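You operate a simulated robot arm through the tools that you are given. There is no shell and no other tool.

You run a simulated robot arm. Do the job below in one go: nothing can be reset, and whatever is moved stays where it is left.

TASK
Finish cart D's red-handled feeder: shut its cover, set 4 mm pitch, slide it home, lower the bar.
Fine: slide it without lifting it; the other feeders stay.
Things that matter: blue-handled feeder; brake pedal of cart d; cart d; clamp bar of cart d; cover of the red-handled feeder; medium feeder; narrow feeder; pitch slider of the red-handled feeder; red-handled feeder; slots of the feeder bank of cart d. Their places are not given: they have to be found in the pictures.

The check looks at the end state, three seconds after you hand in, the way a careful person would. Anything else that was tipped, shoved, dropped, spilled or broken makes it a failure. Lids that push on must go on centred and level and be pressed home; caps that screw on are set level and turned clockwise until they are tight.

THE ROBOT
A 6-joint arm with a fingered hand, fixed in place. Base frame: the origin is on the floor under the middle of its stand, x ahead of it, y to its left, z up; the work surface is at about z = 820. Units: mm, degrees, N and s.
With the tool pointing down near the work surface it reaches from about 160 to 860 mm from the base axis. Its first joint turns from -166.0 to 166.0 degrees. Payload 5 kg.
Tool frame: the origin (TCP) lies between the finger pads and is the grasp point; the fingertips stand 36 mm ahead of it; z points along the fingers, y is the line along which they close. The gripper opens to 120 mm; its body begins 42 mm behind the TCP. The gripper is a hand of 4 fingers: y runs from the thumb to the fingers, the wrist lies at [-19, -123, -211] in the tool frame, and closing takes about 1.5 s.
Orientation is that of the tool frame in the base frame, as a unit quaternion [x, y, z, w]. With the fingers straight down and the wrist toward the robot, the tool's x, y and z point along [0, 1, 0], [1, 0, 0] and [0, 0, -1] of the base frame.

THE INTERFACE
- The arm moves only by the tool apply_moves. Its argument "motion" is a list of rows, each a list of 6 numbers: the shift along the tool's x, y, z in mm, then the turn, a rotation vector about the tool's x, y, z in degrees. In form: [[tx, ty, tz, rx, ry, rz], ...]. A call has 1 to 20 rows; each row is the pose to reach, as a shift and turn from the pose commanded when the call began, along the tool's axes at that moment. "grip" is the gripper command, from -1 (fully open) to 1 (shut), values between in proportion, set as the call begins (left out, the last holds). Rows are played at 5 a second. More than 50 mm and 8.6 degrees between two rows, or a gripper value outside its range, and nothing of the call is played. A pose out of reach is approached as far as the arm can. The call stops where the force on the tool passes 40 N (or 10 N more than at its start, if that is more) or the arm is blocked; 0.2 s more then pass. The fingers move at their own pace (about 45 mm/s each) and stop on an object; they squeeze with about 27 N. The grip force told is the motor's: it shows also when the fingers shut on nothing. Time passes only in rows, and 0.2 s behind the last, so rows that repeat a pose let the fingers close. It gives the time, the measured TCP pose, the force on the tool (base axes), the opening and the grip force at its end, in the units of the frame above (readings bear some noise), with the torque about the TCP (base axes, N m) and any sound that the robot's microphone picked up, and new pictures: "views" is both (left out), scene, wrist or none.
- Cameras (640 x 400 px; columns grow to the right, rows downward): "scene" is fixed at [402, -653.5, 1347.5]; the picture's right is [0.99, -0.14, 0.00], its down [-0.07, -0.49, -0.87] and it looks along [0.12, 0.86, -0.50] (base axes); focal length 346 px, centre (320, 200). "wrist" rides on the gripper at [73, -101, -142] in the tool frame; the picture's right is [-0.79, 0.29, -0.54], its down [-0.56, -0.70, 0.44] and it looks along [-0.25, 0.65, 0.71] (tool axes); focal length 280 px, centre (320, 200).
- lift_body(by): slides the trunk up (or, below 0, down) by that many mm; the arm rides with it, the base frame stays. It gives what a move gives, with no picture.
- set_fingers(index, middle, ring, thumb_bend, thumb_turn): sets how far each is bent, from 0 (flat) to 1 (curled in); at 0.3 the hand is open as for a grip, at 0.7 the pads meet at the TCP. One left out holds its place. A second passes; each finger stops where it meets its share of the squeeze, and holds until it gets a number again. A gripper value or a shape takes the hand back. It gives what a move gives, with no picture; readings hold the bend of each and the force on the fingers (four entries, about 0 where the hand has none), thumb and palm. thumb_turn goes from beside the hand (0) to across from the fingers (1), as for a grip.
- preshape(shape): the hand has 4 fingers and takes this shape, open, in about a second: jaw (thumb against the fingers, like two jaws); tri (thumb and two fingers); tip (a fingertip pinch); poke (one finger out to press); point (the index stretched); flat (the hand flat); cup (the hand cupped); fist (a fist). The gripper value then closes the fingers along that shape, each until it touches; the sizes above hold for jaw. It gives what a move gives, with no picture.
- probe_pixels(camera, pixels): for up to 12 pixels [column, row] of the newest picture of that camera ("zoom" is the newest enlarged one), the place [x, y, z] in the base frame of the surface seen there, good to about 2 mm, but the place of the scene camera against the robot may be out by one fixed shift of up to 12 mm in any direction. No time passes.
- inspect(camera, box): a new picture of the part [left, top, right, bottom] of that camera's present view, enlarged. No time passes.
- job_done(): hands the job in; it is judged then, once.

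Unless the task says otherwise, let go and move clear before handing in.

The tools are called after ">>>" by a JSON object that holds its "api" and its "payload". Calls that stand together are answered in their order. apply_moves: Moves the arm, as the interface text tells. Its arguments: {"type":"object","properties":{"motion":{"type":"array"},"grip":{"type":"number"},"views":{"type":"string","enum":["both","scene","wrist","none"]}},"required":["motion"]} The other tools are called the same way: lift_body (by) moves the trunk up or down; preshape (shape) gives the hand a shape; set_fingers (index, middle, ring, thumb_bend, thumb_turn) moves the fingers one by one; probe_pixels (camera, pixels) gives the place of the surface under pixels of a picture; inspect (camera, box) takes an enlarged picture of a part of a camera's view; job_done () hands the job in.

At the start:

```text
clock: 0.0
tcp_pos: [656.1, 282.2, 1096.2]
tool_rot: [0.706, 0.708, 0.0, 0.0]
wrist_force: [0.6, 0.4, 0.5]
moment: [0.0, -0.02, -0.02]
grip_width: 119.4
grip_force: 0.0
shape: jaw
bend: [0.3, 0.3, 0.3, 0.3, 0.98]
finger forces: [0.0, 0.0, 0.0, 0.0, 0.0, 0.0]
trunk travel left (down, up): [-725.0, 115.0]
```

scene: 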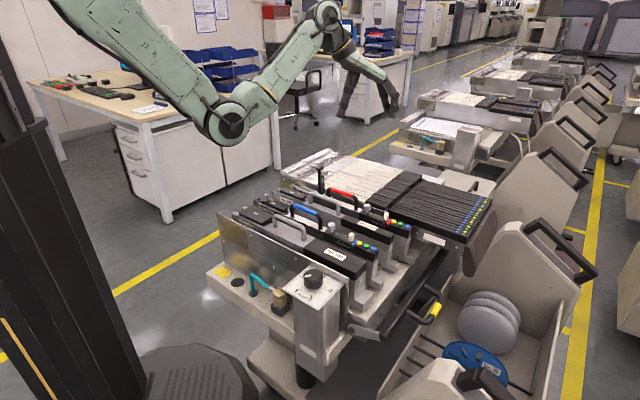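
wrist: 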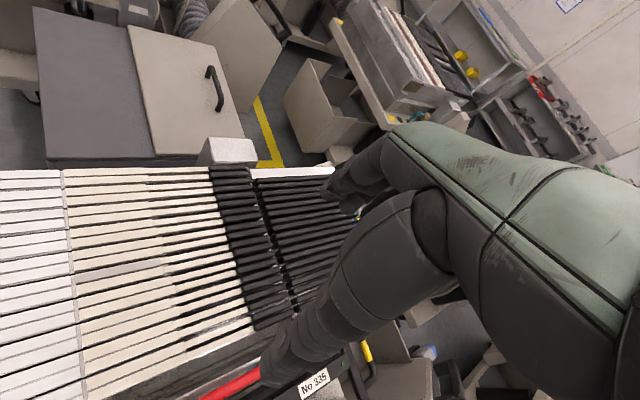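

The scene picture shows a cart with feeders: the red handle is around (345,192), the blue around (305,209), and grey handles nearby. I'll enlarge these areas first.

>>> {"api": "inspect", "payload": {"camera": "scene", "box": [200, 140, 500, 340]}}

>>> {"api": "inspect", "payload": {"camera": "scene", "box": [280, 150, 440, 250]}}

>>> {"api": "inspect", "payload": {"camera": "wrist", "box": [160, 280, 480, 400]}}

```text
2.00 times, centred on (350, 240) of scene
```

zoom: 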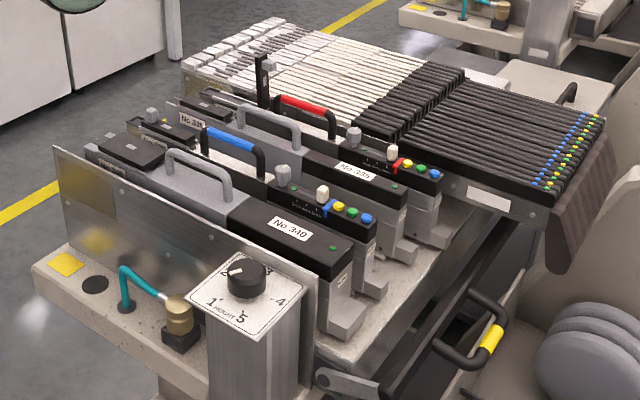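

```text
4.00 times, centred on (360, 200) of scene
```

zoom: 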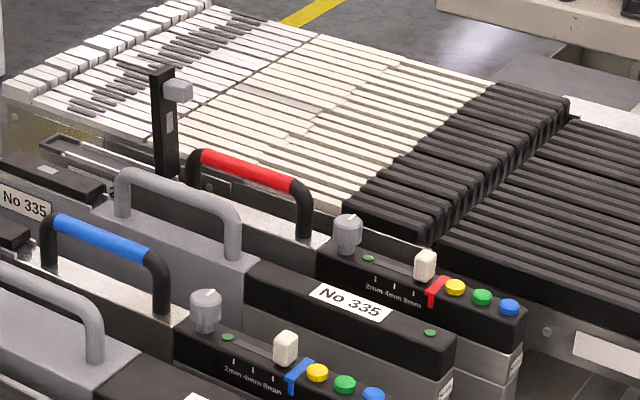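

```text
2.00 times, centred on (320, 340) of wrist
```

zoom: 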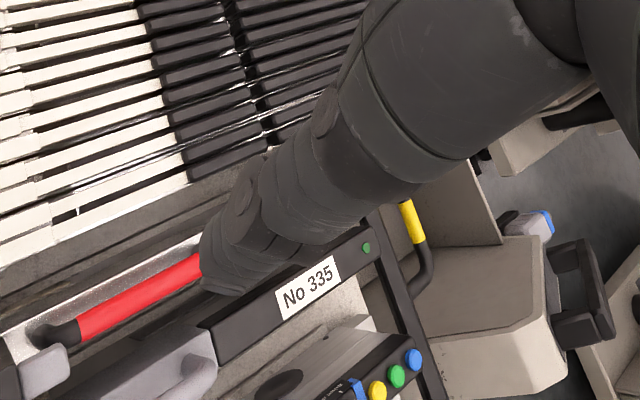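

The red-handled feeder is the rear of the near group: its cover (an upright black arm with a grey tab) stands open at about (322,180), and the pitch slider is a white knob at about (386,216). I'll probe the key points to get their geometry.

>>> {"api": "inspect", "payload": {"camera": "scene", "box": [280, 150, 440, 250]}}

>>> {"api": "probe_pixels", "payload": {"camera": "zoom", "pixels": [[205, 157], [245, 170], [290, 185], [348, 225], [425, 258], [435, 290], [455, 286], [510, 305], [160, 75], [180, 90], [168, 165], [370, 262]]}}

>>> {"api": "probe_pixels", "payload": {"camera": "zoom", "pixels": [[50, 145], [100, 165], [60, 225], [150, 260], [205, 300], [285, 345], [300, 375], [125, 175], [235, 215], [350, 300], [520, 370], [440, 340]]}}

>>> {"api": "probe_pixels", "payload": {"camera": "scene", "pixels": [[433, 313], [425, 295], [400, 310], [380, 330], [355, 330], [440, 280], [470, 235], [313, 278], [313, 300], [345, 290], [250, 250], [300, 285]]}}

```text
4.00 times, centred on (360, 200) of scene
```

zoom: 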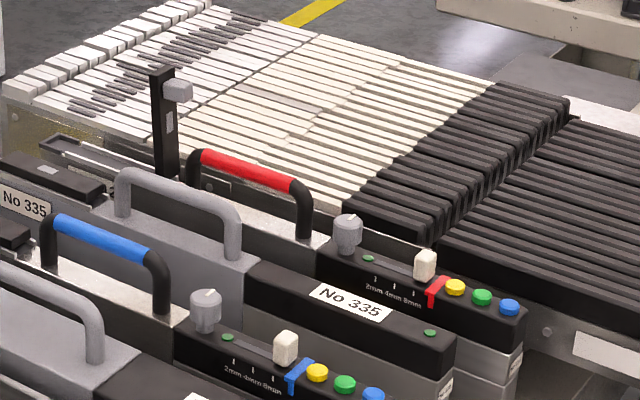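

```text
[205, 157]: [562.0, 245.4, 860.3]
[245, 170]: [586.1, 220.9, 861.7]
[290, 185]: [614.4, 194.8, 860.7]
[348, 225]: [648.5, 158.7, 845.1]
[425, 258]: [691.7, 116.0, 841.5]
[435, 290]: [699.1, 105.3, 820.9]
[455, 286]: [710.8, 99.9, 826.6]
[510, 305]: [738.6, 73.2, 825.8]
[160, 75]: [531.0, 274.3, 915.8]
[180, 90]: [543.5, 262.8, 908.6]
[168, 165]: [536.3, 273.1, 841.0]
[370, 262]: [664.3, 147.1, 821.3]
```

```text
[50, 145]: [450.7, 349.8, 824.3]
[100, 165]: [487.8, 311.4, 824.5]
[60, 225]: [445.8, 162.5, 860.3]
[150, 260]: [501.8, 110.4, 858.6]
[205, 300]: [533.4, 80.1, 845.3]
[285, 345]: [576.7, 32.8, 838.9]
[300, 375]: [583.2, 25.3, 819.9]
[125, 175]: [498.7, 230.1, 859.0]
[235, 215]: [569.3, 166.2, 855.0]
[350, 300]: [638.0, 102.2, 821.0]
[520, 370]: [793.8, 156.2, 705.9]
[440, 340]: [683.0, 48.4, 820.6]
```

```text
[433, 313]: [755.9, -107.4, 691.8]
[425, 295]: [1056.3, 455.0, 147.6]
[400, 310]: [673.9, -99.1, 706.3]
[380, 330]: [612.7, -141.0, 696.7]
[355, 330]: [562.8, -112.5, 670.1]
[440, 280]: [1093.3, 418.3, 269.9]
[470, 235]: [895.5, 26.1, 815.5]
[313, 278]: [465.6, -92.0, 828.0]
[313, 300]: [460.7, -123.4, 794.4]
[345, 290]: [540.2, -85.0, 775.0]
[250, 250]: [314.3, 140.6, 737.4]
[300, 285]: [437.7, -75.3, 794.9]
```

Feeders run along about (0.71,-0.70,0), and the red one sticks out roughly 26 mm further toward the panel end than the blue one. Next I'll look closely at the slider scale, the cover, the clamp bar and the front ends.

>>> {"api": "inspect", "payload": {"camera": "scene", "box": [355, 195, 419, 235]}}

>>> {"api": "inspect", "payload": {"camera": "scene", "box": [280, 160, 360, 210]}}

>>> {"api": "inspect", "payload": {"camera": "scene", "box": [340, 240, 500, 340]}}

>>> {"api": "inspect", "payload": {"camera": "scene", "box": [220, 190, 380, 290]}}

>>> {"api": "inspect", "payload": {"camera": "scene", "box": [200, 270, 408, 400]}}

```text
10.00 times, centred on (387, 215) of scene
```

zoom: 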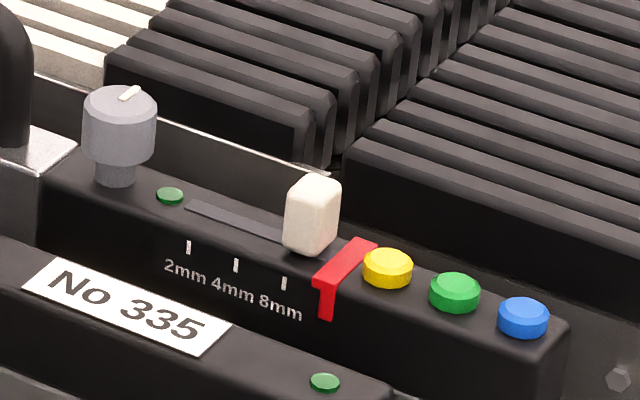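

```text
8.00 times, centred on (320, 185) of scene
```

zoom: 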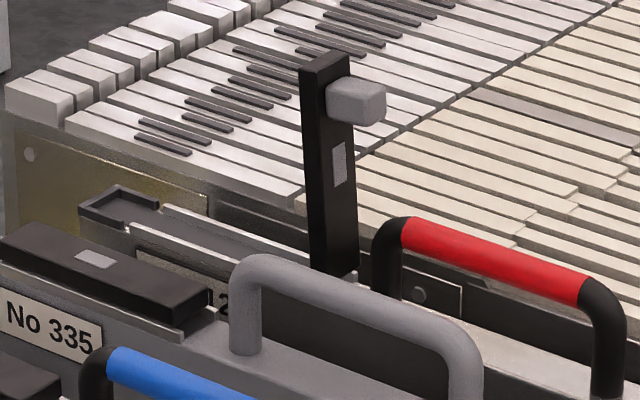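

```text
4.00 times, centred on (420, 290) of scene
```

zoom: 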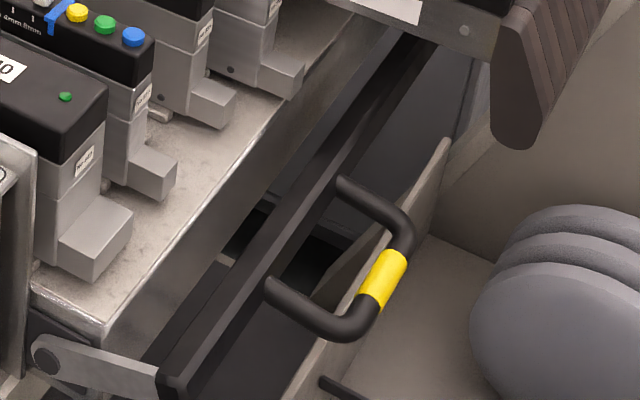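

```text
4.00 times, centred on (300, 240) of scene
```

zoom: 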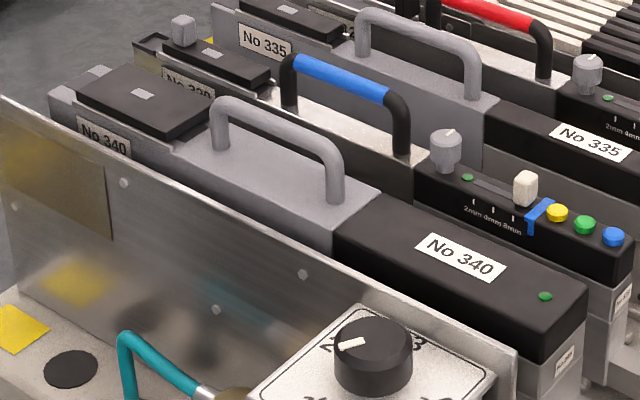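

```text
3.08 times, centred on (304, 335) of scene
```

zoom: 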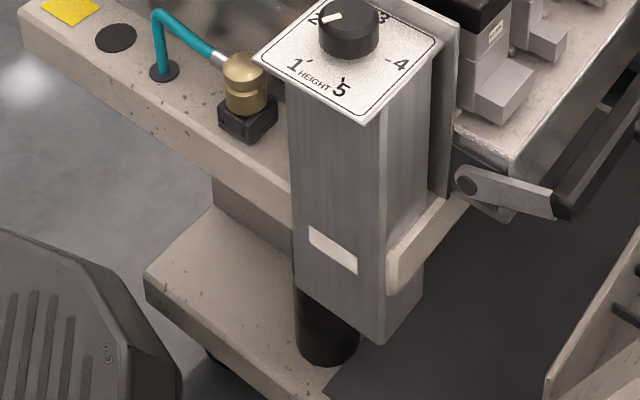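

The knob of the red feeder sits at the 8 mm tick; the clamp bar (black bar with yellow grip) is at about (400,300). I'll probe the ticks, the knob and the bar more finely.

>>> {"api": "inspect", "payload": {"camera": "scene", "box": [355, 195, 419, 235]}}

>>> {"api": "probe_pixels", "payload": {"camera": "zoom", "pixels": [[188, 248], [236, 266], [284, 284], [190, 207], [270, 233], [310, 250], [315, 185], [300, 215], [330, 215], [345, 260], [385, 262], [555, 325]]}}

>>> {"api": "inspect", "payload": {"camera": "scene", "box": [340, 240, 500, 340]}}

>>> {"api": "probe_pixels", "payload": {"camera": "zoom", "pixels": [[345, 185], [400, 225], [383, 280], [355, 325], [270, 290], [300, 220], [220, 310], [165, 385], [60, 360], [120, 375], [260, 240], [370, 100]]}}

>>> {"api": "probe_pixels", "payload": {"camera": "zoom", "pixels": [[90, 250], [150, 180], [215, 105], [285, 80], [180, 250], [250, 170], [130, 90], [180, 60], [60, 150], [230, 70], [60, 300], [410, 45]]}}

```text
10.00 times, centred on (387, 215) of scene
```

zoom: 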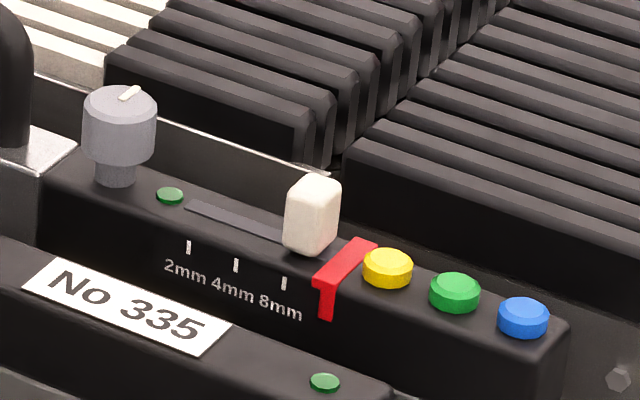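

```text
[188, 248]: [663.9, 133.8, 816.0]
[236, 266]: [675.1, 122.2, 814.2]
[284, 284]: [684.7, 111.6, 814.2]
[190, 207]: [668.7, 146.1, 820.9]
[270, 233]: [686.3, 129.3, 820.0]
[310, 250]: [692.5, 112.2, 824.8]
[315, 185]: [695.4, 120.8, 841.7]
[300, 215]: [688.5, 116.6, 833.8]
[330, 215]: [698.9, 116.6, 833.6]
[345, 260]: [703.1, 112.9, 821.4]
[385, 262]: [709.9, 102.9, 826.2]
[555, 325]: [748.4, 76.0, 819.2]
```

```text
4.00 times, centred on (420, 290) of scene
```

zoom: 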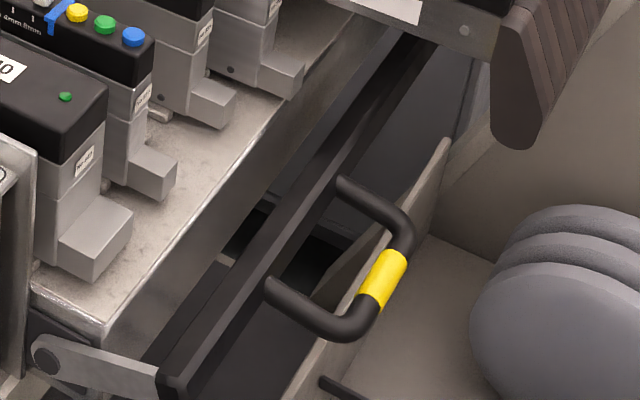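

```text
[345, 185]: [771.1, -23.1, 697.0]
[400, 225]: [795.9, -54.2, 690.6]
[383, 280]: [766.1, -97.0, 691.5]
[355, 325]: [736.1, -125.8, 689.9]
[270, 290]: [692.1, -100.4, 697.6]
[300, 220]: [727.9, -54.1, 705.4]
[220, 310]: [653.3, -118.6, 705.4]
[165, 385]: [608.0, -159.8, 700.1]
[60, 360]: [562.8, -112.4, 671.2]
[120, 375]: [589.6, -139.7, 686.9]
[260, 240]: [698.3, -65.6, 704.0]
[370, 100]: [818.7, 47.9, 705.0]
```

```text
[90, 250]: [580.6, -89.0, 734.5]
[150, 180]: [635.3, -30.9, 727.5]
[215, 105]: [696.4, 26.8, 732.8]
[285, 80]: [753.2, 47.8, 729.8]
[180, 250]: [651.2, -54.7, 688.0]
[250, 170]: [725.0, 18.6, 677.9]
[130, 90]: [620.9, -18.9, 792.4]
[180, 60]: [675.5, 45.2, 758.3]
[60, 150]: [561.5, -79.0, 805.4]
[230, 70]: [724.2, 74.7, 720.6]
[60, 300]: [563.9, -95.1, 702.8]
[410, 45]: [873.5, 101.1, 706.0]
```

The bar arms rise about 24° from a pivot at about (563,-112,671) to the bar at about (608,-160,700). I'll look at the neighbouring cart's bar to compare, and at the pivot, shelf edge and feet.

>>> {"api": "inspect", "payload": {"camera": "scene", "box": [380, 80, 620, 230]}}

>>> {"api": "inspect", "payload": {"camera": "scene", "box": [330, 270, 426, 330]}}

>>> {"api": "inspect", "payload": {"camera": "scene", "box": [380, 210, 508, 290]}}

>>> {"api": "inspect", "payload": {"camera": "scene", "box": [200, 300, 520, 400]}}

```text
2.67 times, centred on (500, 155) of scene
```

zoom: 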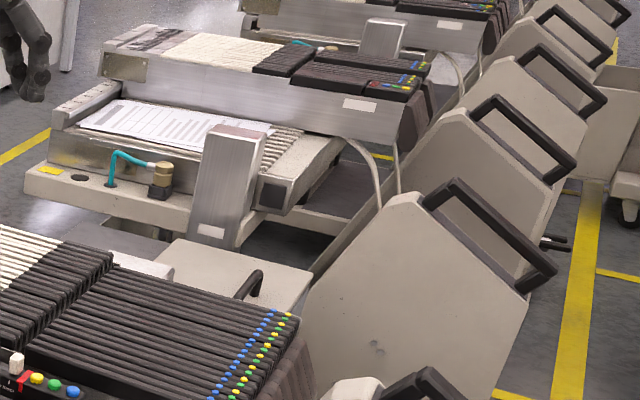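

```text
6.67 times, centred on (378, 300) of scene
```

zoom: 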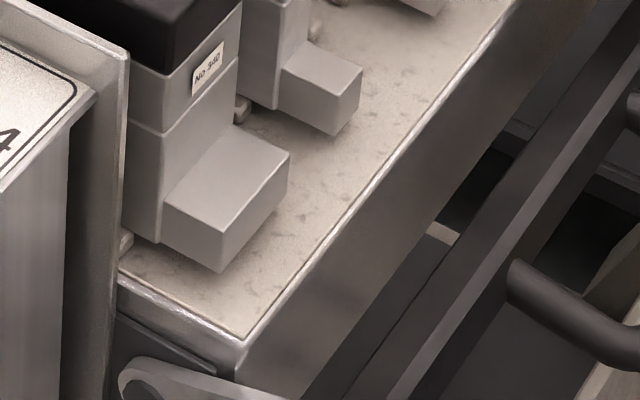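

```text
5.00 times, centred on (444, 250) of scene
```

zoom: 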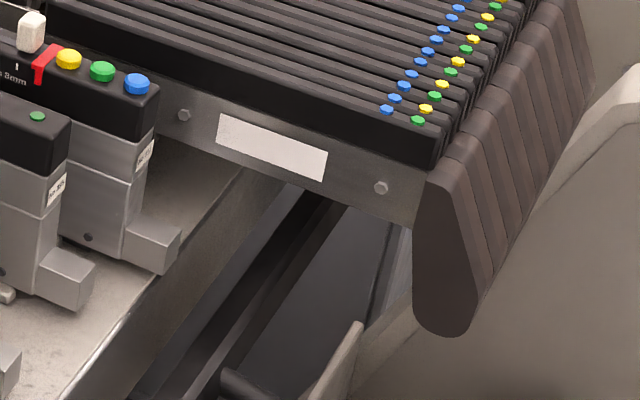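

```text
2.00 times, centred on (360, 350) of scene
```

zoom: 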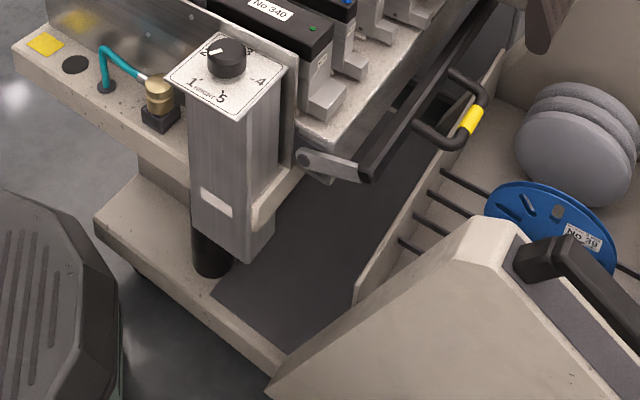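

The picture makes sense: the red feeder's foot is at the shelf edge while the other feet sit about 25 mm back. I'll put the hand in the poke shape and look at where the fingertip lies.

>>> {"api": "preshape", "payload": {"shape": "poke"}}

>>> {"api": "apply_moves", "payload": {"motion": [[0, 0, 0, 0, 0, 0]], "views": "both"}}

>>> {"api": "inspect", "payload": {"camera": "wrist", "box": [200, 120, 520, 400]}}

>>> {"api": "inspect", "payload": {"camera": "scene", "box": [320, 30, 432, 130]}}

```text
clock: 0.9
tcp_pos: [656.9, 282.4, 1096.3]
tool_rot: [0.706, 0.708, 0.0, 0.0]
wrist_force: [-0.3, -0.6, -0.1]
moment: [0.01, -0.01, 0.01]
grip_width: 0.2
grip_force: 0.1
shape: poke
bend: [0.7, 0.7, 0.99, 1.0, 1.0]
finger forces: [0.1, 0.0, 0.1, 0.0, 0.0, 0.0]
trunk travel left (down, up): [-725.0, 115.0]
```

```text
clock: 1.3
tcp_pos: [657.0, 282.1, 1096.5]
tool_rot: [0.707, 0.708, 0.0, 0.0]
wrist_force: [0.0, 0.3, 0.7]
moment: [0.03, 0.01, 0.02]
grip_width: 0.2
grip_force: 0.0
shape: poke
bend: [0.7, 0.7, 0.99, 1.0, 1.0]
finger forces: [0.0, 0.0, 0.0, 0.0, 0.1, 0.1]
trunk travel left (down, up): [-725.0, 115.0]
```

scene: 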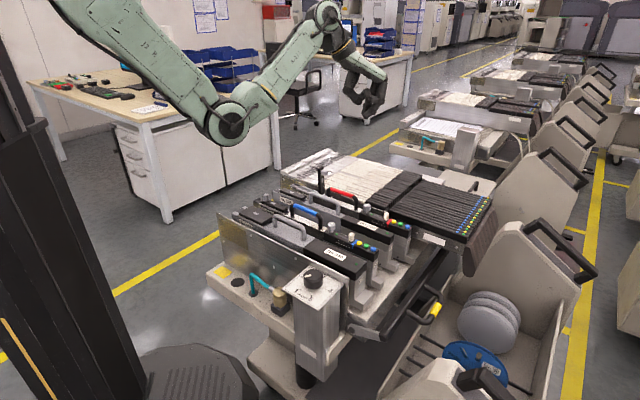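
wrist: 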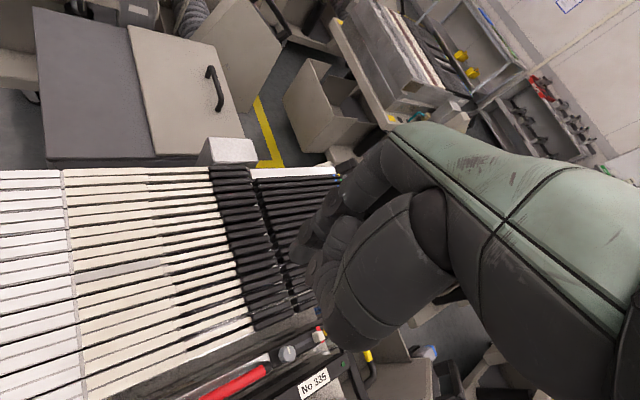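

```text
1.43 times, centred on (360, 260) of wrist
```

zoom: 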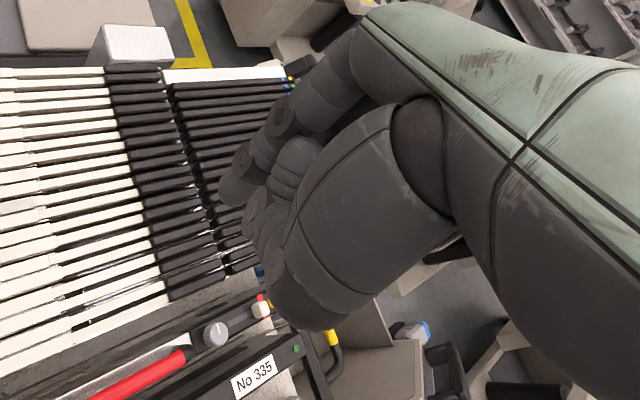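

```text
4.00 times, centred on (376, 80) of scene
```

zoom: 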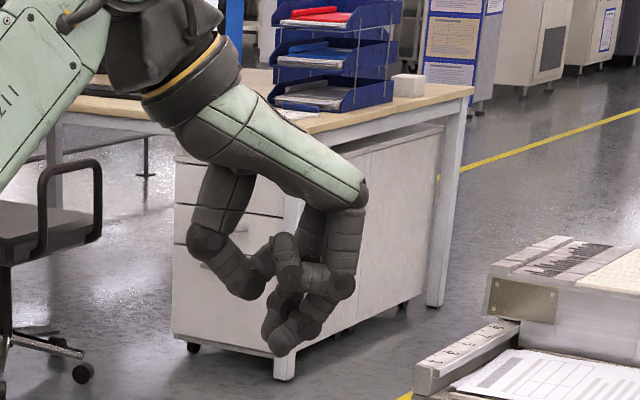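

The poke shape puts the index tip at about (275,345) in the scene zoom and (235,190) in the wrist zoom. I'll probe both to fix the tip relative to the TCP, and to compare the two cameras.

>>> {"api": "probe_pixels", "payload": {"camera": "zoom", "pixels": [[280, 345], [285, 330], [300, 320], [320, 300], [270, 325], [340, 285], [310, 270], [245, 290]]}}

>>> {"api": "inspect", "payload": {"camera": "wrist", "box": [200, 120, 520, 400]}}

>>> {"api": "probe_pixels", "payload": {"camera": "zoom", "pixels": [[232, 195], [230, 185], [240, 175], [225, 190], [265, 130], [330, 60], [255, 205], [265, 240], [290, 300], [215, 335], [262, 310], [260, 300]]}}

```text
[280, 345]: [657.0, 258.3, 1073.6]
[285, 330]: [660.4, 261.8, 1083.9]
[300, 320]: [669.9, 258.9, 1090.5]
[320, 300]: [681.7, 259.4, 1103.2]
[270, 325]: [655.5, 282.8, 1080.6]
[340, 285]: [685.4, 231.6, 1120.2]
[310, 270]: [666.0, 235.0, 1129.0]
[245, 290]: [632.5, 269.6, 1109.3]
```

```text
1.43 times, centred on (360, 260) of wrist
```

zoom: 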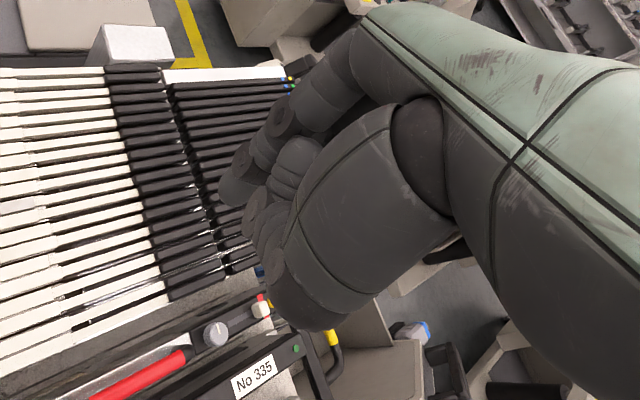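

```text
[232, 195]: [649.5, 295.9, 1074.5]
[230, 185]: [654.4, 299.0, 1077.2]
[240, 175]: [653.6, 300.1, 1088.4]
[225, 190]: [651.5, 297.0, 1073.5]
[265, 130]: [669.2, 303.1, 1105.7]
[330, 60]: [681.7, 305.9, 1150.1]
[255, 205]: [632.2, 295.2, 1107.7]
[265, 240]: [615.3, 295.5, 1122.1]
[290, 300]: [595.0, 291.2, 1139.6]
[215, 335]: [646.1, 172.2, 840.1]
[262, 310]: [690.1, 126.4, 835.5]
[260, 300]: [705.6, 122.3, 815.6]
```

The wrist camera gives the clip at (705.6,122.3,815.6), against (703.1,112.9,821.4) from the scene camera, so true is about scene + (2,+9,-6). I'll now turn the hand 45° so that tool y lies along the feeders, and check the view.

>>> {"api": "apply_moves", "payload": {"motion": [[0, 0, 0, 0, 0, 7.5], [0, 0, 0, 0, 0, 15], [0, 0, 0, 0, 0, 22.5], [0, 0, 0, 0, 0, 30], [0, 0, 0, 0, 0, 37.5], [0, 0, 0, 0, 0, 45], [0, 0, 0, 0, 0, 45]], "views": "both"}}

>>> {"api": "set_fingers", "payload": {"index": 0.5, "middle": 1.0, "ring": 1.0, "thumb_bend": 1.0}}

>>> {"api": "inspect", "payload": {"camera": "wrist", "box": [0, 0, 640, 400]}}

>>> {"api": "inspect", "payload": {"camera": "scene", "box": [320, 30, 432, 130]}}

```text
clock: 2.9
tcp_pos: [656.5, 281.8, 1095.1]
tool_rot: [0.924, 0.382, 0.0, 0.001]
wrist_force: [-0.7, 0.2, -0.1]
moment: [0.0, -0.03, 0.0]
grip_width: 0.0
grip_force: 0.1
shape: poke
bend: [0.7, 0.7, 0.99, 1.0, 1.0]
finger forces: [0.1, 0.1, 0.1, 0.0, 0.0, 0.1]
trunk travel left (down, up): [-725.0, 115.0]
```

scene: 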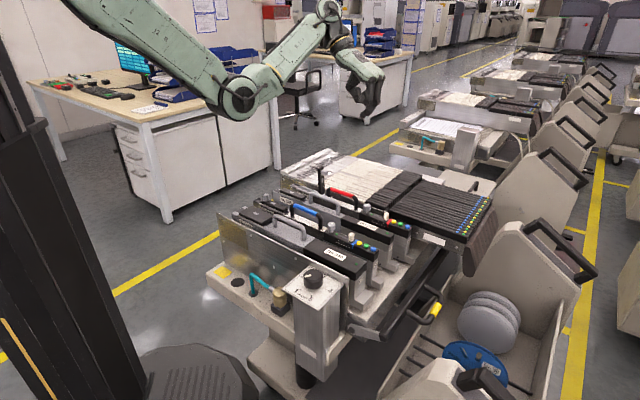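
wrist: 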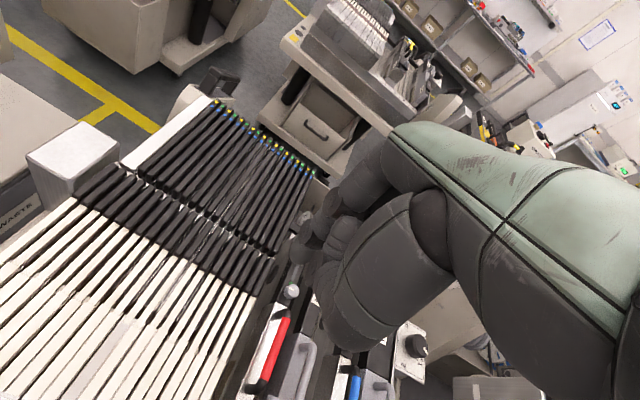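

```text
clock: 3.9
tcp_pos: [655.4, 282.3, 1096.0]
tool_rot: [0.924, 0.383, 0.0, -0.001]
wrist_force: [-0.1, -0.9, -0.4]
moment: [0.0, 0.01, -0.02]
grip_width: 33.9
grip_force: 0.0
shape: fingers
bend: [0.3, 1.0, 1.0, 1.0, 1.0]
finger forces: [0.0, 0.0, 0.0, 0.1, 0.0, 0.0]
trunk travel left (down, up): [-725.0, 115.0]
```

```text
1.00 times, centred on (320, 200) of wrist (not enlarged: the box is as wide or as high as the picture)
```

zoom: 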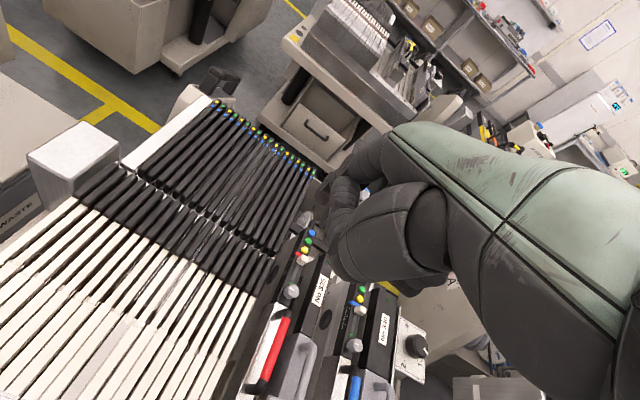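

```text
4.00 times, centred on (376, 80) of scene
```

zoom: 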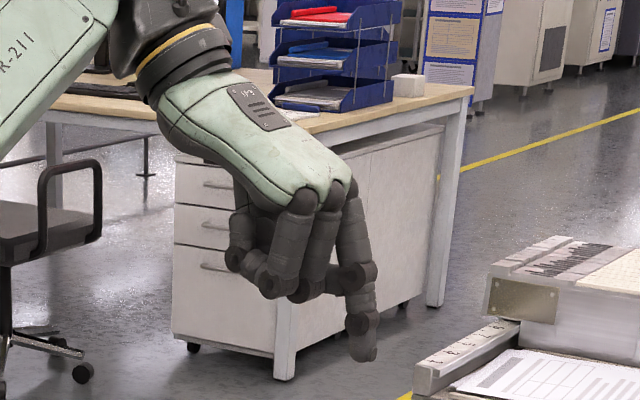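

The index finger now points nearly straight down, with its tip at about (365,357) in the scene zoom, and the other fingers are curled above it. I'll probe the tip from both cameras.

>>> {"api": "apply_moves", "payload": {"motion": [[0, 0, 0, 0, 0, 0]], "views": "both"}}

>>> {"api": "inspect", "payload": {"camera": "scene", "box": [320, 30, 432, 130]}}

>>> {"api": "probe_pixels", "payload": {"camera": "zoom", "pixels": [[363, 357], [352, 350], [372, 345], [363, 340], [363, 320], [355, 300], [360, 275], [345, 220], [310, 290], [270, 285]]}}

>>> {"api": "inspect", "payload": {"camera": "wrist", "box": [240, 130, 480, 280]}}

>>> {"api": "probe_pixels", "payload": {"camera": "zoom", "pixels": [[250, 130], [270, 110], [260, 150], [290, 90], [330, 80], [300, 120], [280, 180], [280, 200]]}}

```text
clock: 4.3
tcp_pos: [656.9, 281.7, 1096.7]
tool_rot: [0.924, 0.383, 0.0, 0.001]
wrist_force: [0.4, 0.0, 0.0]
moment: [0.01, 0.02, -0.01]
grip_width: 33.7
grip_force: 0.1
shape: fingers
bend: [0.3, 1.0, 1.0, 1.0, 1.0]
finger forces: [0.0, 0.0, 0.0, 0.0, 0.0, 0.1]
trunk travel left (down, up): [-725.0, 115.0]
```

scene: 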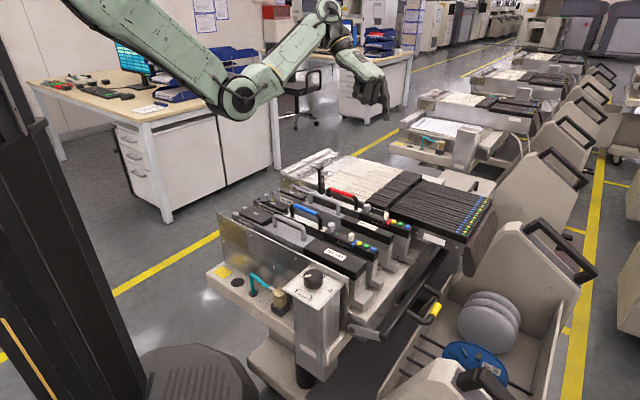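
wrist: 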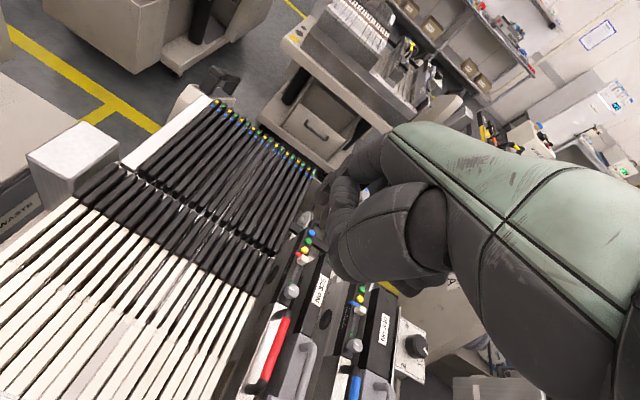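

```text
4.00 times, centred on (376, 80) of scene
```

zoom: 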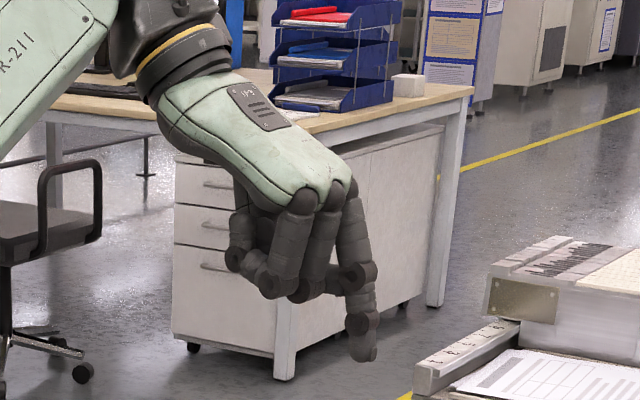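

```text
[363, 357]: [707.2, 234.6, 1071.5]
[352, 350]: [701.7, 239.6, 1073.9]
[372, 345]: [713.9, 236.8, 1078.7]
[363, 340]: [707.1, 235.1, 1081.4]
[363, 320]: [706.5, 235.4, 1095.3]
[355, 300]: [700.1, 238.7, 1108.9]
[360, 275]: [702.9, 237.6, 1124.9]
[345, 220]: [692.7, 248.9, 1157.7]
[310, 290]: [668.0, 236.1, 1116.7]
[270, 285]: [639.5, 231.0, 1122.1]
```

```text
2.67 times, centred on (360, 205) of wrist
```

zoom: 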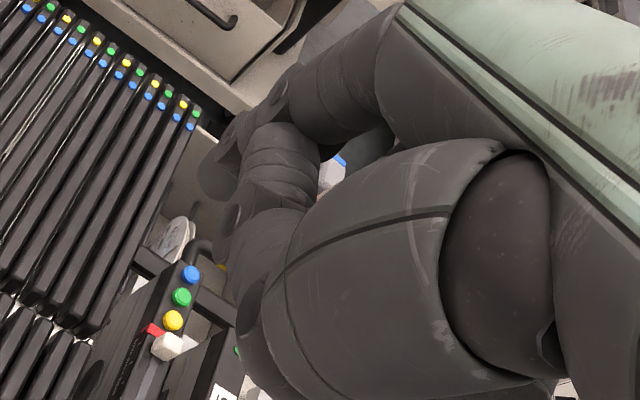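

```text
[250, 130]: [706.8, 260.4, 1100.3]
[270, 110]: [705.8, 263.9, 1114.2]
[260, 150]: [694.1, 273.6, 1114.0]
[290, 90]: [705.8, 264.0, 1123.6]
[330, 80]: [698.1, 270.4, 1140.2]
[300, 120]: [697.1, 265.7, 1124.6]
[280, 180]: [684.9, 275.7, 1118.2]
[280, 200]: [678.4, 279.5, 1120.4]
```

The index tip sits at about tool [16, 58, 35] (vertical finger at y≈+58). I'll move so that this tip hovers above and behind the open cover, on the handle side, and look again.

>>> {"api": "apply_moves", "payload": {"motion": [[-20, -20, 15, 0, 0, 0], [-40, -40, 35, 0, 0, 0], [-60, -60, 50, 0, 0, 0], [-80, -80, 70, 0, 0, 0], [-101, -95, 85, 0, 0, 0], [-101, -95, 85, 0, 0, 0]], "views": "both"}}

>>> {"api": "inspect", "payload": {"camera": "wrist", "box": [120, 160, 440, 360]}}

>>> {"api": "inspect", "payload": {"camera": "scene", "box": [270, 110, 398, 210]}}

```text
clock: 5.7
tcp_pos: [520.9, 278.6, 1009.7]
tool_rot: [0.924, 0.382, 0.001, 0.0]
wrist_force: [0.2, -0.2, -0.1]
moment: [-0.03, 0.01, 0.01]
grip_width: 33.7
grip_force: 0.0
shape: fingers
bend: [0.3, 1.0, 1.0, 1.0, 1.0]
finger forces: [0.1, 0.0, 0.1, 0.0, 0.1, 0.0]
trunk travel left (down, up): [-725.0, 115.0]
```

scene: 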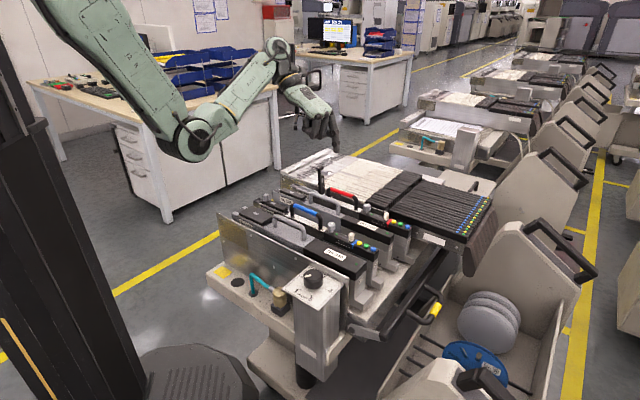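
wrist: 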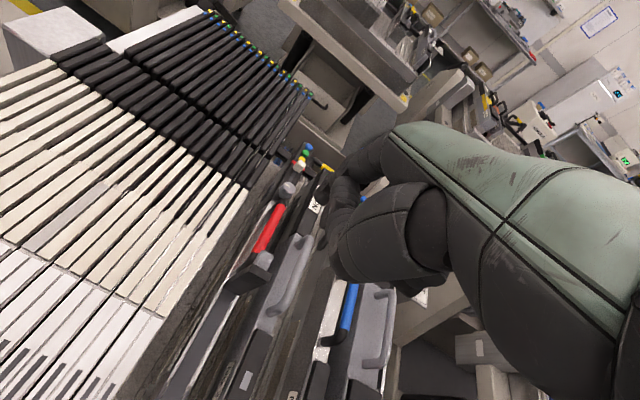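

```text
2.00 times, centred on (280, 260) of wrist
```

zoom: 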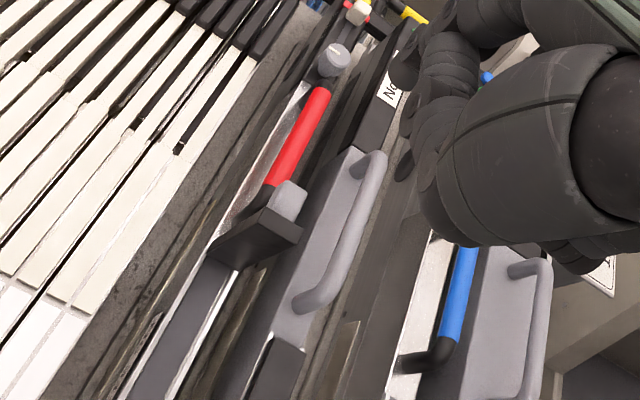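

```text
4.00 times, centred on (334, 160) of scene
```

zoom: 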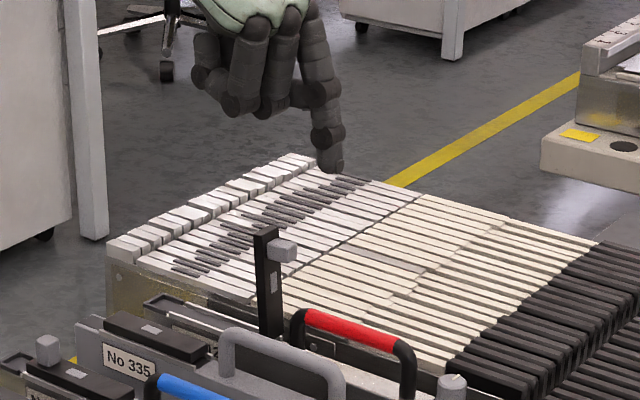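

The wrist zoom shows the cover's top edge around (255,235) and the grey tab at (288,200). I'll probe those along with the handle, the neighbouring handle and the index tip.

>>> {"api": "inspect", "payload": {"camera": "wrist", "box": [120, 160, 440, 360]}}

>>> {"api": "probe_pixels", "payload": {"camera": "zoom", "pixels": [[288, 190], [275, 200], [300, 205], [240, 225], [290, 230], [255, 250], [235, 262], [265, 185], [318, 95], [335, 60], [358, 12], [310, 300]]}}

>>> {"api": "probe_pixels", "payload": {"camera": "zoom", "pixels": [[375, 165], [200, 310], [160, 370], [180, 330], [290, 330], [395, 70], [388, 85], [150, 230], [170, 180], [395, 95], [340, 25], [275, 350]]}}

>>> {"api": "inspect", "payload": {"camera": "scene", "box": [270, 110, 398, 210]}}

>>> {"api": "probe_pixels", "payload": {"camera": "zoom", "pixels": [[285, 243], [265, 228], [285, 258], [270, 320], [333, 170], [333, 155], [47, 345], [47, 365], [350, 325], [310, 315]]}}

```text
2.00 times, centred on (280, 260) of wrist
```

zoom: 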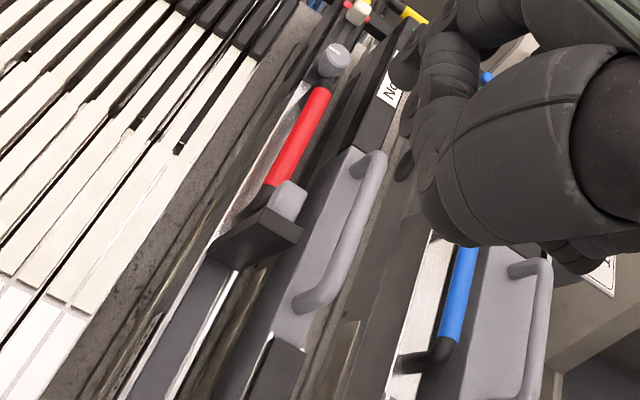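

```text
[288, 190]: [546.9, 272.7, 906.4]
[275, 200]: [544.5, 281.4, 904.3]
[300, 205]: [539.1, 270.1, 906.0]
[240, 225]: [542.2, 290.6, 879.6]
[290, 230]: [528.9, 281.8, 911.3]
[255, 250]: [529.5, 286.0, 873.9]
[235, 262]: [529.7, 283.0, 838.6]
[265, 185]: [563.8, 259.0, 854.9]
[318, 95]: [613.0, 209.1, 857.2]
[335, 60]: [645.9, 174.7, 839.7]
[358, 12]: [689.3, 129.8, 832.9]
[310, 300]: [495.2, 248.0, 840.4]
```

```text
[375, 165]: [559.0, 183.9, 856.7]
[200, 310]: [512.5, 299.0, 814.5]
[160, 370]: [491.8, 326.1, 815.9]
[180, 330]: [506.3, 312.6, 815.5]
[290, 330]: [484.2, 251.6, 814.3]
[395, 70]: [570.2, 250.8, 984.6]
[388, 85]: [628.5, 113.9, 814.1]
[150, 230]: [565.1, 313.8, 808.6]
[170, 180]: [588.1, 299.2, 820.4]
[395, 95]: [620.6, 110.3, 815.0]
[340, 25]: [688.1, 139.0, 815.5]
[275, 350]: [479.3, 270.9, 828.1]
```

```text
4.00 times, centred on (334, 160) of scene
```

zoom: 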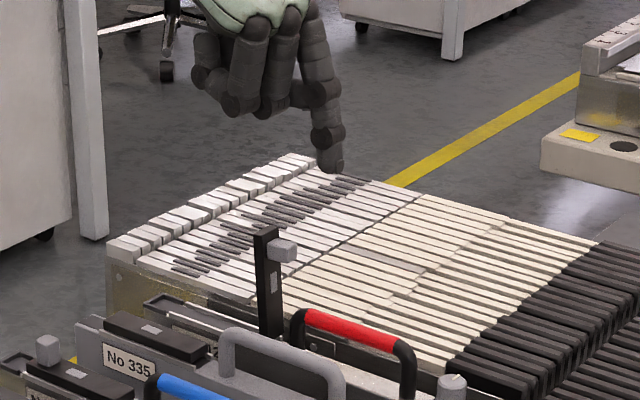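

```text
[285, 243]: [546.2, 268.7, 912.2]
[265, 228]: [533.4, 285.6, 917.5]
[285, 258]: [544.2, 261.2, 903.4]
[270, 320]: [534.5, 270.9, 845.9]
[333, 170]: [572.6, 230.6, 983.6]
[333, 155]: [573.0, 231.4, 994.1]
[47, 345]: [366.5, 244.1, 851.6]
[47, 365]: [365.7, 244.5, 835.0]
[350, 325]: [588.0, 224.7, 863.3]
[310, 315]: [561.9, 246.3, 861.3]
```

Readings agree: tab centre v≈578, outer face u≈200, z 893–906; index tip is now at u≈231, v≈578, bottom z≈974. I'll go straight down about 80 mm so the tip stands on the handle side of the tab.

>>> {"api": "apply_moves", "payload": {"motion": [[0, 0, 25, 0, 0, 0], [0, 0, 50, 0, 0, 0], [0, 0, 70, 0, 0, 0], [0, 0, 78, 0, 0, 0], [0, 0, 78, 0, 0, 0]], "views": "both"}}

>>> {"api": "inspect", "payload": {"camera": "scene", "box": [280, 130, 376, 205]}}

>>> {"api": "inspect", "payload": {"camera": "wrist", "box": [200, 120, 440, 270]}}

```text
clock: 6.9
tcp_pos: [517.9, 278.3, 931.5]
tool_rot: [0.924, 0.383, 0.0, 0.001]
wrist_force: [0.0, 0.4, -0.3]
moment: [-0.01, 0.01, -0.02]
grip_width: 33.5
grip_force: 0.0
shape: fingers
bend: [0.3, 1.0, 1.0, 1.0, 1.0]
finger forces: [0.0, 0.0, 0.0, 0.1, 0.1, 0.1]
trunk travel left (down, up): [-725.0, 115.0]
```

scene: 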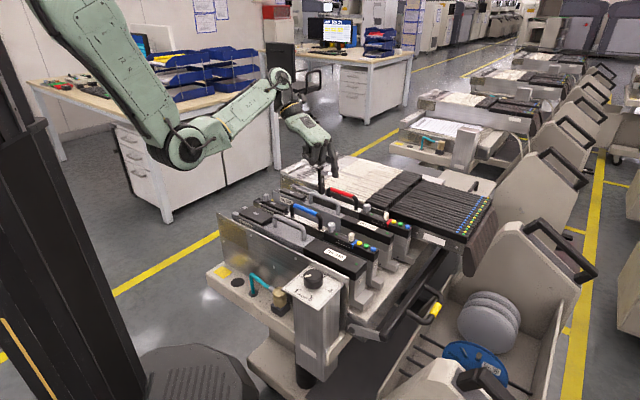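
wrist: 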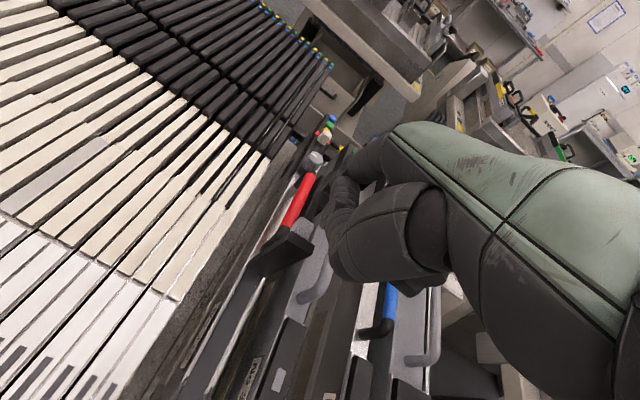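

```text
5.33 times, centred on (328, 168) of scene
```

zoom: 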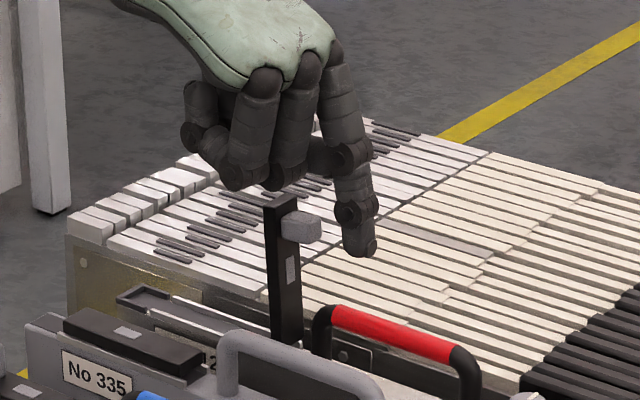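

```text
2.67 times, centred on (320, 195) of wrist
```

zoom: 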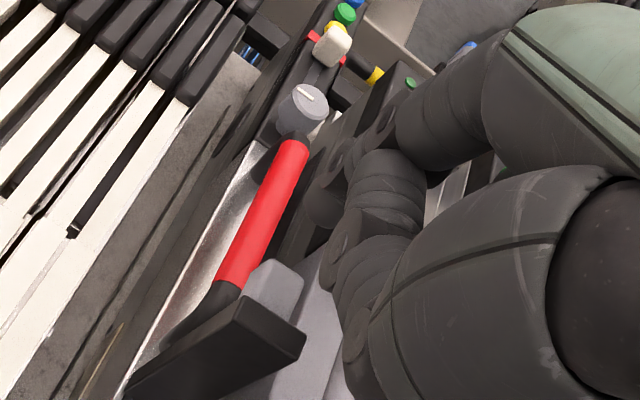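

The tip hangs beside the tab on the handle side, as seen at (362,245) in the scene zoom. I'll probe the tip and the tab from both cameras to check the sideways alignment before pushing.

>>> {"api": "probe_pixels", "payload": {"camera": "zoom", "pixels": [[320, 215], [325, 200], [330, 185], [315, 205], [275, 275], [290, 300], [270, 330], [260, 265], [170, 370], [300, 350]]}}

>>> {"api": "inspect", "payload": {"camera": "scene", "box": [280, 130, 376, 205]}}

>>> {"api": "probe_pixels", "payload": {"camera": "zoom", "pixels": [[360, 250], [365, 235], [348, 245], [374, 245], [355, 215], [305, 220], [300, 235], [318, 230], [275, 210], [275, 185], [235, 180]]}}

```text
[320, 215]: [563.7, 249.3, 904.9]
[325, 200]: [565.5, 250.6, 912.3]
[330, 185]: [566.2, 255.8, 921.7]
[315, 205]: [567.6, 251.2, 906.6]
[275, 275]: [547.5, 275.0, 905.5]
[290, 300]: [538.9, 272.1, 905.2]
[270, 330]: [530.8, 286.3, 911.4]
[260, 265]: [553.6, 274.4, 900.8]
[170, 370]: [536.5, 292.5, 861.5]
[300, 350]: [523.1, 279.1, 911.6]
```

```text
5.33 times, centred on (328, 168) of scene
```

zoom: 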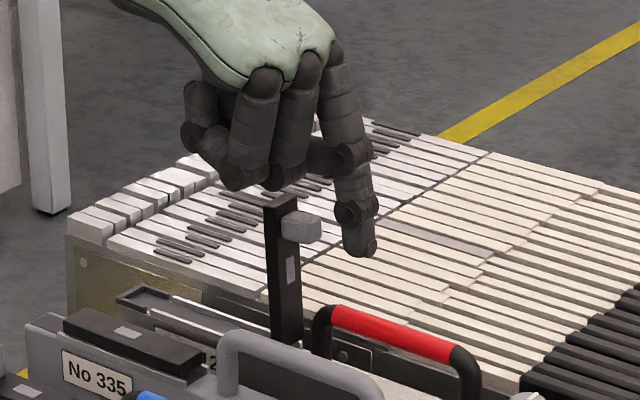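

```text
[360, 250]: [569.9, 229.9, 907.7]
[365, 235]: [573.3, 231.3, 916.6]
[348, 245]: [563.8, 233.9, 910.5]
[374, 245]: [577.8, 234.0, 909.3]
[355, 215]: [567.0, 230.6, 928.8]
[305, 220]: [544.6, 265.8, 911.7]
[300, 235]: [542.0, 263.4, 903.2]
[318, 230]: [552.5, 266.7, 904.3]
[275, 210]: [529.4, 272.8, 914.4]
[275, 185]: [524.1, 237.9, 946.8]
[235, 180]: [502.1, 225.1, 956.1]
```

The tip is at v≈571 and the tab at v 572–587, so I'll shift about 8 mm sideways and 10 mm lower, then push toward the cover end (−tool y) gently.

>>> {"api": "apply_moves", "payload": {"motion": [[8, 0, 5, 0, 0, 0], [8, 0, 10, 0, 0, 0], [8, -10, 10, 0, 0, 0], [8, -18, 10, 0, 0, 0], [8, -24, 10, 0, 0, 0], [8, -30, 10, 0, 0, 0], [8, -36, 9, 0, 0, 0], [8, -42, 8, 0, 0, 0], [8, -48, 6, 0, 0, 0], [8, -48, 6, 0, 0, 0]], "views": "both"}}

>>> {"api": "inspect", "payload": {"camera": "scene", "box": [272, 130, 368, 205]}}

>>> {"api": "inspect", "payload": {"camera": "wrist", "box": [200, 120, 440, 270]}}

```text
clock: 9.1
tcp_pos: [491.8, 319.0, 927.6]
tool_rot: [0.924, 0.383, 0.0, 0.001]
wrist_force: [0.1, 0.2, -0.9]
moment: [0.04, 0.0, 0.0]
grip_width: 33.8
grip_force: 0.2
shape: fingers
bend: [0.3, 1.0, 1.0, 1.0, 1.0]
finger forces: [0.1, 0.0, 0.0, 0.0, 0.0, 0.0]
trunk travel left (down, up): [-725.0, 115.0]
```

scene: 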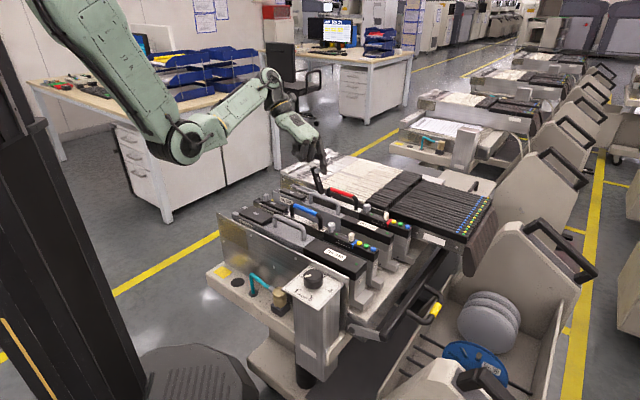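
wrist: 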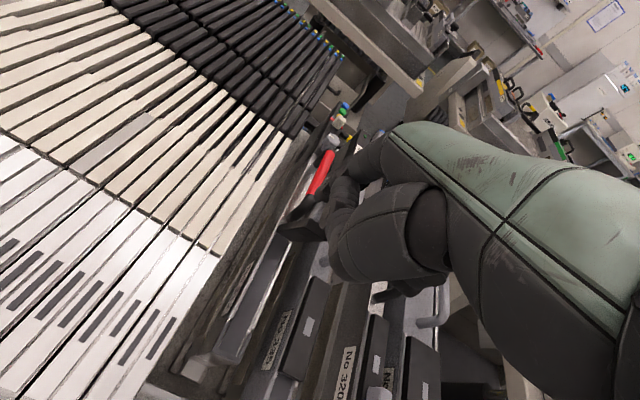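

```text
5.33 times, centred on (320, 168) of scene
```

zoom: 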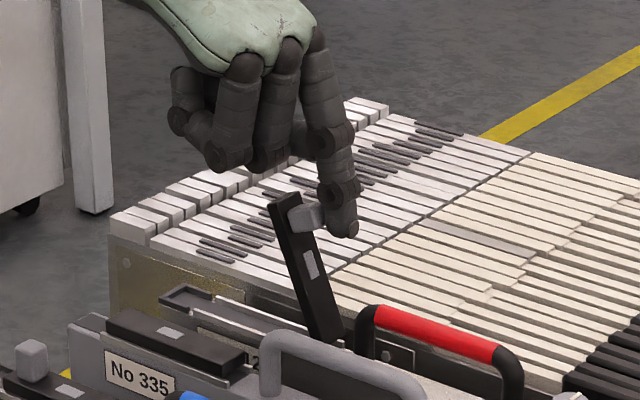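

```text
2.67 times, centred on (320, 195) of wrist
```

zoom: 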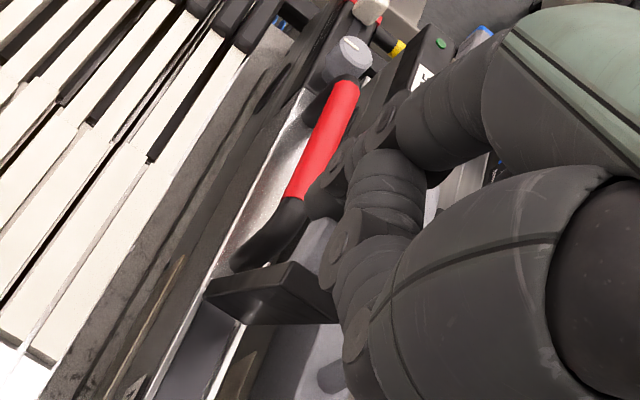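

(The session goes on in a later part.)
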